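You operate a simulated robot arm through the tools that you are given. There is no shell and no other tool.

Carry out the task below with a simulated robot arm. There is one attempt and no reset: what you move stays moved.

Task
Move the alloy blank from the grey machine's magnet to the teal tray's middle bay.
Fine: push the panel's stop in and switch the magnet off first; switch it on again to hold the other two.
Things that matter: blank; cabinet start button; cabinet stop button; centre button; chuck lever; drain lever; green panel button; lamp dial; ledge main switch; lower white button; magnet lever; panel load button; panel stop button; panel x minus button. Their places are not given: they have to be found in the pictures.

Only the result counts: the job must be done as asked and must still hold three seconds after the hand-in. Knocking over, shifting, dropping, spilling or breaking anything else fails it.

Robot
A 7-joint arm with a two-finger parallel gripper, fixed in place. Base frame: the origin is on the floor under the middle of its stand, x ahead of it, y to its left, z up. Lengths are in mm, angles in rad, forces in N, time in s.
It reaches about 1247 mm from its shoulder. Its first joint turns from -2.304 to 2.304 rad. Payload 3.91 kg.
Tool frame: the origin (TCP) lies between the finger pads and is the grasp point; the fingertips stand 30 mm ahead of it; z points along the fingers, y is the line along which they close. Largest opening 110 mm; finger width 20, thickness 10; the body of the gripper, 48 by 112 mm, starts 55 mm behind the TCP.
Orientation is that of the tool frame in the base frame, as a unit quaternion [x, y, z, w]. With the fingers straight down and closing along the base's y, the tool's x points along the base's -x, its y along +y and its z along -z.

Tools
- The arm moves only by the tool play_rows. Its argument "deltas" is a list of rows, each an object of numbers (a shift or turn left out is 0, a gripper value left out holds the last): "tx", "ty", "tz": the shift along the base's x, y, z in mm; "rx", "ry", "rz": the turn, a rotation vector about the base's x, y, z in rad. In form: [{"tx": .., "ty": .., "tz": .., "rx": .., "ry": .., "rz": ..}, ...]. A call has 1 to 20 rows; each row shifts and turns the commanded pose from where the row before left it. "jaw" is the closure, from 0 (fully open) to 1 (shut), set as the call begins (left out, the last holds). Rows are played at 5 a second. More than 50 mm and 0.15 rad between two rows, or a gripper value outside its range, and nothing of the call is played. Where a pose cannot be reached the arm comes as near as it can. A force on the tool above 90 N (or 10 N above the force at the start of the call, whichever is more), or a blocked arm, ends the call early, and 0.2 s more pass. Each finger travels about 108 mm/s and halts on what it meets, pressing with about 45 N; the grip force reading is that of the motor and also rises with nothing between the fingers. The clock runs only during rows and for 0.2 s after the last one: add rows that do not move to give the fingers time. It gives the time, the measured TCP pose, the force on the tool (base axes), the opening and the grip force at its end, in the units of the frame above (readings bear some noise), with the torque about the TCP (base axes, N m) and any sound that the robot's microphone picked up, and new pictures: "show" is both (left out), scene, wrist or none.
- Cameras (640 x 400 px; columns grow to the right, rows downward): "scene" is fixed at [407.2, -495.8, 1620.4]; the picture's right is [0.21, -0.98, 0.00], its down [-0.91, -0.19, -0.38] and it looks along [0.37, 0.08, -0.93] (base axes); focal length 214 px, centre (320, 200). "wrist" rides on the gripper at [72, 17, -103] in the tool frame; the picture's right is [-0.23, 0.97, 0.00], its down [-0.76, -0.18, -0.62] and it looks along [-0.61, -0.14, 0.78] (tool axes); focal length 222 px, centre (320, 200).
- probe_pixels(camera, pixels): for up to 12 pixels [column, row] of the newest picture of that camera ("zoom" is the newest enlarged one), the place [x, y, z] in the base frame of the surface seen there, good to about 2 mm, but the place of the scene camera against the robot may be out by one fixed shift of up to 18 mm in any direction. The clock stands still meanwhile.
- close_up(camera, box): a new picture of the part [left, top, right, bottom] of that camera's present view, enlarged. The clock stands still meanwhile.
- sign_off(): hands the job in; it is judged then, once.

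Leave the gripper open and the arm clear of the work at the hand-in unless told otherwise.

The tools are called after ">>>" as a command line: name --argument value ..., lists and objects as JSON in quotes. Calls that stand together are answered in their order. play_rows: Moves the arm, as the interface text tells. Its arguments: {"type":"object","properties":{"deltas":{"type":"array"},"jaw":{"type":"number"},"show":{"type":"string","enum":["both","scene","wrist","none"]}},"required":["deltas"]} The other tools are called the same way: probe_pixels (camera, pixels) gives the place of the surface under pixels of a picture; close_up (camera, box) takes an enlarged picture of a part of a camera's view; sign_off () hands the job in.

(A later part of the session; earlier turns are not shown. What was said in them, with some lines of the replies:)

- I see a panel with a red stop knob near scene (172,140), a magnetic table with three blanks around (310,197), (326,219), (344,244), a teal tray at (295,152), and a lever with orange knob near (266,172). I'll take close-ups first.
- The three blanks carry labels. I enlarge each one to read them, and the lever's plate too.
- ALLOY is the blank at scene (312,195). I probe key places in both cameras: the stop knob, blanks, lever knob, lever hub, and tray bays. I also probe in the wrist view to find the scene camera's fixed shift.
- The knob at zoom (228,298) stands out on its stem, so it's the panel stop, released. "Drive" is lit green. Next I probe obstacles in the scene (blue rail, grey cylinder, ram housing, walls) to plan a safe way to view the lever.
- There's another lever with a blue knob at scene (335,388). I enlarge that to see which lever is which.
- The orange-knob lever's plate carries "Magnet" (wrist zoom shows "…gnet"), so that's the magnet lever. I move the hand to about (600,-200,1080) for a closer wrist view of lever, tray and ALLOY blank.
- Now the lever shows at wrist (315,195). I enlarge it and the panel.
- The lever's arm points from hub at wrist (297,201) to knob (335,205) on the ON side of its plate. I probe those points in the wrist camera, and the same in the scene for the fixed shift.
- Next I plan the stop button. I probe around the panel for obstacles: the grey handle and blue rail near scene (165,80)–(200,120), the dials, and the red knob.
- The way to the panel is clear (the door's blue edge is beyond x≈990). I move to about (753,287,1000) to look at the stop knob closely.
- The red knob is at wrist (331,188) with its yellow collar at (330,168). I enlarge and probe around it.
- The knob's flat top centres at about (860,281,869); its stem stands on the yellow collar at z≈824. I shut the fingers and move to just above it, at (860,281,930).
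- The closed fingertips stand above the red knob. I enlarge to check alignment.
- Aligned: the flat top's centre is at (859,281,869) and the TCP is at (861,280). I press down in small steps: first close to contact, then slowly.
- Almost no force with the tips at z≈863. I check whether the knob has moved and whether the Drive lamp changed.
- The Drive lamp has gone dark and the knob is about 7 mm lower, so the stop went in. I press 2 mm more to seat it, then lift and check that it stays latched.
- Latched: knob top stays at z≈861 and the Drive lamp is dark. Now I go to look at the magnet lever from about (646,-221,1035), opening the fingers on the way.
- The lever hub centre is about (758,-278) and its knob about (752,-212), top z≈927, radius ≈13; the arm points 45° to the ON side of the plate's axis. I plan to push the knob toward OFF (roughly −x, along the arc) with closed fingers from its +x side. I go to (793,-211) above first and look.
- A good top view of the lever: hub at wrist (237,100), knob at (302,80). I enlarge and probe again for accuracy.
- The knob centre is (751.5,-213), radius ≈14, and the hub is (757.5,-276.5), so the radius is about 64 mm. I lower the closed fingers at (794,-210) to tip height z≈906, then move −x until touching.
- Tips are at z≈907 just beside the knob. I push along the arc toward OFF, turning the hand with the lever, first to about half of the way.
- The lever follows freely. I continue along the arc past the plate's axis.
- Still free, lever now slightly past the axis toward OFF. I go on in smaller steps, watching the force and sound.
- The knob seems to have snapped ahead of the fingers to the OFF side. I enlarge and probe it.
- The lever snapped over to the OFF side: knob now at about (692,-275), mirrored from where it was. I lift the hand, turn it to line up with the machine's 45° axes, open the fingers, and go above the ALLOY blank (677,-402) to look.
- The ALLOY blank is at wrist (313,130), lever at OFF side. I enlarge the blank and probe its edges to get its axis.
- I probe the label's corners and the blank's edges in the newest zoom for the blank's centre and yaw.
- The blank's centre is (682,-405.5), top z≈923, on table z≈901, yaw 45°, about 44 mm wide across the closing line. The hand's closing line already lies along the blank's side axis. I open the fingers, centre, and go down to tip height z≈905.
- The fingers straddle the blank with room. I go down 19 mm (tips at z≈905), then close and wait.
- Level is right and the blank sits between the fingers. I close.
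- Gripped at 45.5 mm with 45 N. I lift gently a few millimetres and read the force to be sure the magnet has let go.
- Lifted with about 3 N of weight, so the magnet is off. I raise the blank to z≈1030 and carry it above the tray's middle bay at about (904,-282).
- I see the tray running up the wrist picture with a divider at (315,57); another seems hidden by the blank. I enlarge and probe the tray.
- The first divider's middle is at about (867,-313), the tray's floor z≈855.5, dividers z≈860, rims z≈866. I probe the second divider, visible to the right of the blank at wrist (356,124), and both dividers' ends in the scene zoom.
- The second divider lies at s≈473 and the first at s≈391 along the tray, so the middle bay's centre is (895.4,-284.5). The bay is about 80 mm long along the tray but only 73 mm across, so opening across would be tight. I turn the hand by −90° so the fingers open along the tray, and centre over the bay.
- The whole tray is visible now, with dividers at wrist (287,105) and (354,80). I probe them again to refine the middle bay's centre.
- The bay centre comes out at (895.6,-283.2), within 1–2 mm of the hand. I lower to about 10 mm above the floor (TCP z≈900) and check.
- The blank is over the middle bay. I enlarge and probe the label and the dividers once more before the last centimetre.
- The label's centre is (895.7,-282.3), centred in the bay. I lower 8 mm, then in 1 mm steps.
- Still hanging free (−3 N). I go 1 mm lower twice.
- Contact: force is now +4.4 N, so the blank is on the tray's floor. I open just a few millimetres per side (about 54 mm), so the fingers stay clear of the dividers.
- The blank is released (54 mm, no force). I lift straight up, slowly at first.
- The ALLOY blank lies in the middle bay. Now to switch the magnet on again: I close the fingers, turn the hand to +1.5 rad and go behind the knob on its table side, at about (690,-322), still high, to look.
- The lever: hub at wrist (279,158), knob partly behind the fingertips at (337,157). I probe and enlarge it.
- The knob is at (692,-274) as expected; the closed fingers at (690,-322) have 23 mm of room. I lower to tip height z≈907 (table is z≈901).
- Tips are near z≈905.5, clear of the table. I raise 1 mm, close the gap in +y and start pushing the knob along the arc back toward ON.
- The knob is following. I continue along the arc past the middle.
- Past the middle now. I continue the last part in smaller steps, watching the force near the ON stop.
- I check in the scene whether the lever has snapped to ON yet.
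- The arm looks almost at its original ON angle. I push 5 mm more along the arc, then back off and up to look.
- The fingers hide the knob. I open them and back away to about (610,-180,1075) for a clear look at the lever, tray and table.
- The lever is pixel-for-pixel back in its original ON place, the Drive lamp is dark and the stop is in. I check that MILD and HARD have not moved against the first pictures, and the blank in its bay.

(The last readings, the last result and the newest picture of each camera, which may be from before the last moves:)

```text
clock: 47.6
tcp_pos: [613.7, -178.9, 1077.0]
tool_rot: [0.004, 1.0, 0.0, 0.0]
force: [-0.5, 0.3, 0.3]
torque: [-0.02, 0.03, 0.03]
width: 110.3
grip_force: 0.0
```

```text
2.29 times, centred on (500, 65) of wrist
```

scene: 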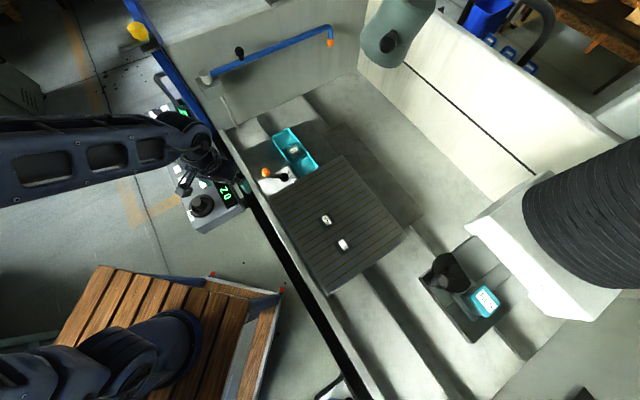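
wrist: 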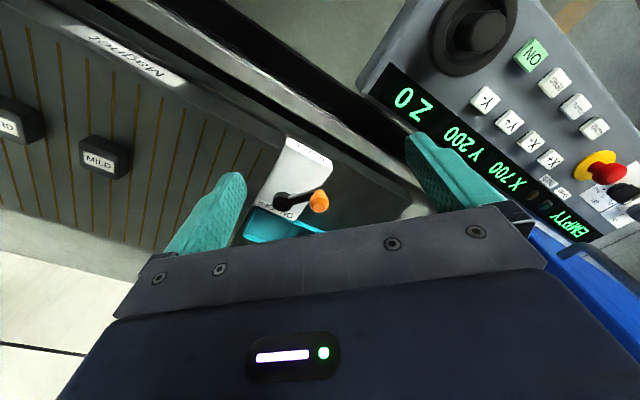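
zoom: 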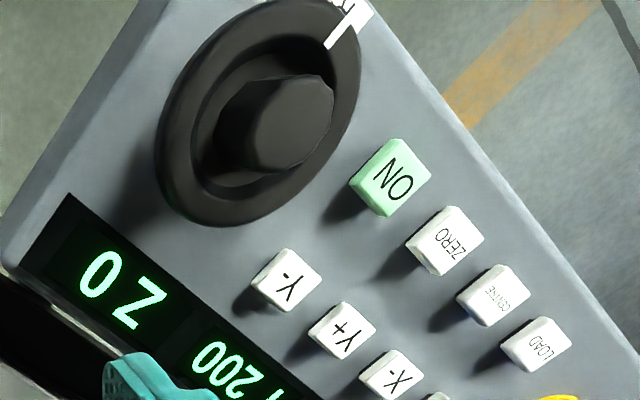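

All holds: ALLOY sits flat in the middle bay, MILD and HARD are unmoved, the lever is at ON, and the stop is in. I move the open hand back to its starting place, clear of the work.

>>> play_rows --deltas '[{"tx": -10, "ty": 34, "tz": 13}, {"tx": -10, "ty": 34, "tz": 13}, {"tx": -10, "ty": 34, "tz": 13}, {"tx": -10, "ty": 34, "tz": 13}, {"tx": -10, "ty": 34, "tz": 13}, {"tx": -10, "ty": 34, "tz": 13}, {"tx": -10, "ty": 34, "tz": 13}, {}]' --show "scene"

```text
clock: 49.4
tcp_pos: [542.5, 61.3, 1169.3]
tool_rot: [0.003, 1.0, 0.0, 0.0]
force: [-0.3, 0.2, 0.6]
torque: [-0.02, 0.0, 0.02]
width: 110.1
grip_force: 0.1
```

scene: 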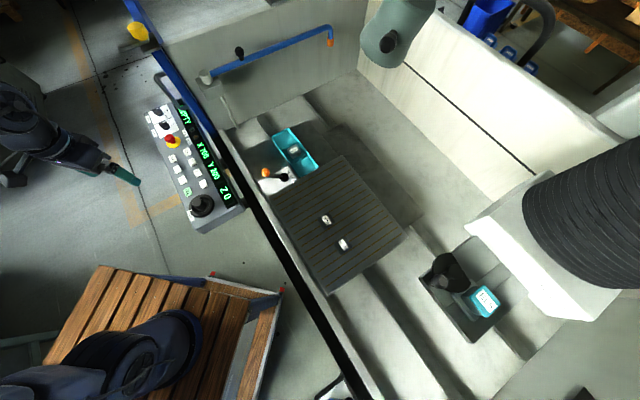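

The arm is clear with the gripper open; the blank is at scene (294,150) in the middle bay, the lever knob at (266,172) is on ON, and the stop is pushed in with the Drive lamp dark. I hand in the job.

>>> sign_off

```text
The job is handed in.
```

The alloy blank is in the teal tray's middle bay, and I handed the job in. I don't have the judged result, only what I saw before the hand-in.

- **Panel stop:** pushed in first. It stayed latched, and the Drive lamp went dark.
- **Magnet:** switched off before I lifted the blank, which came up with only about 3 N of weight. I then pushed the lever back, and it sits where it was at the start, on ON.
- **Blank:** set down on the bay's floor, centred between the dividers, and let go.
- **Other two blanks:** MILD and HARD look the same in the final close-ups as in the first ones, so they did not move.
- **Arm:** back near its starting place, clear of the work, with the gripper open.
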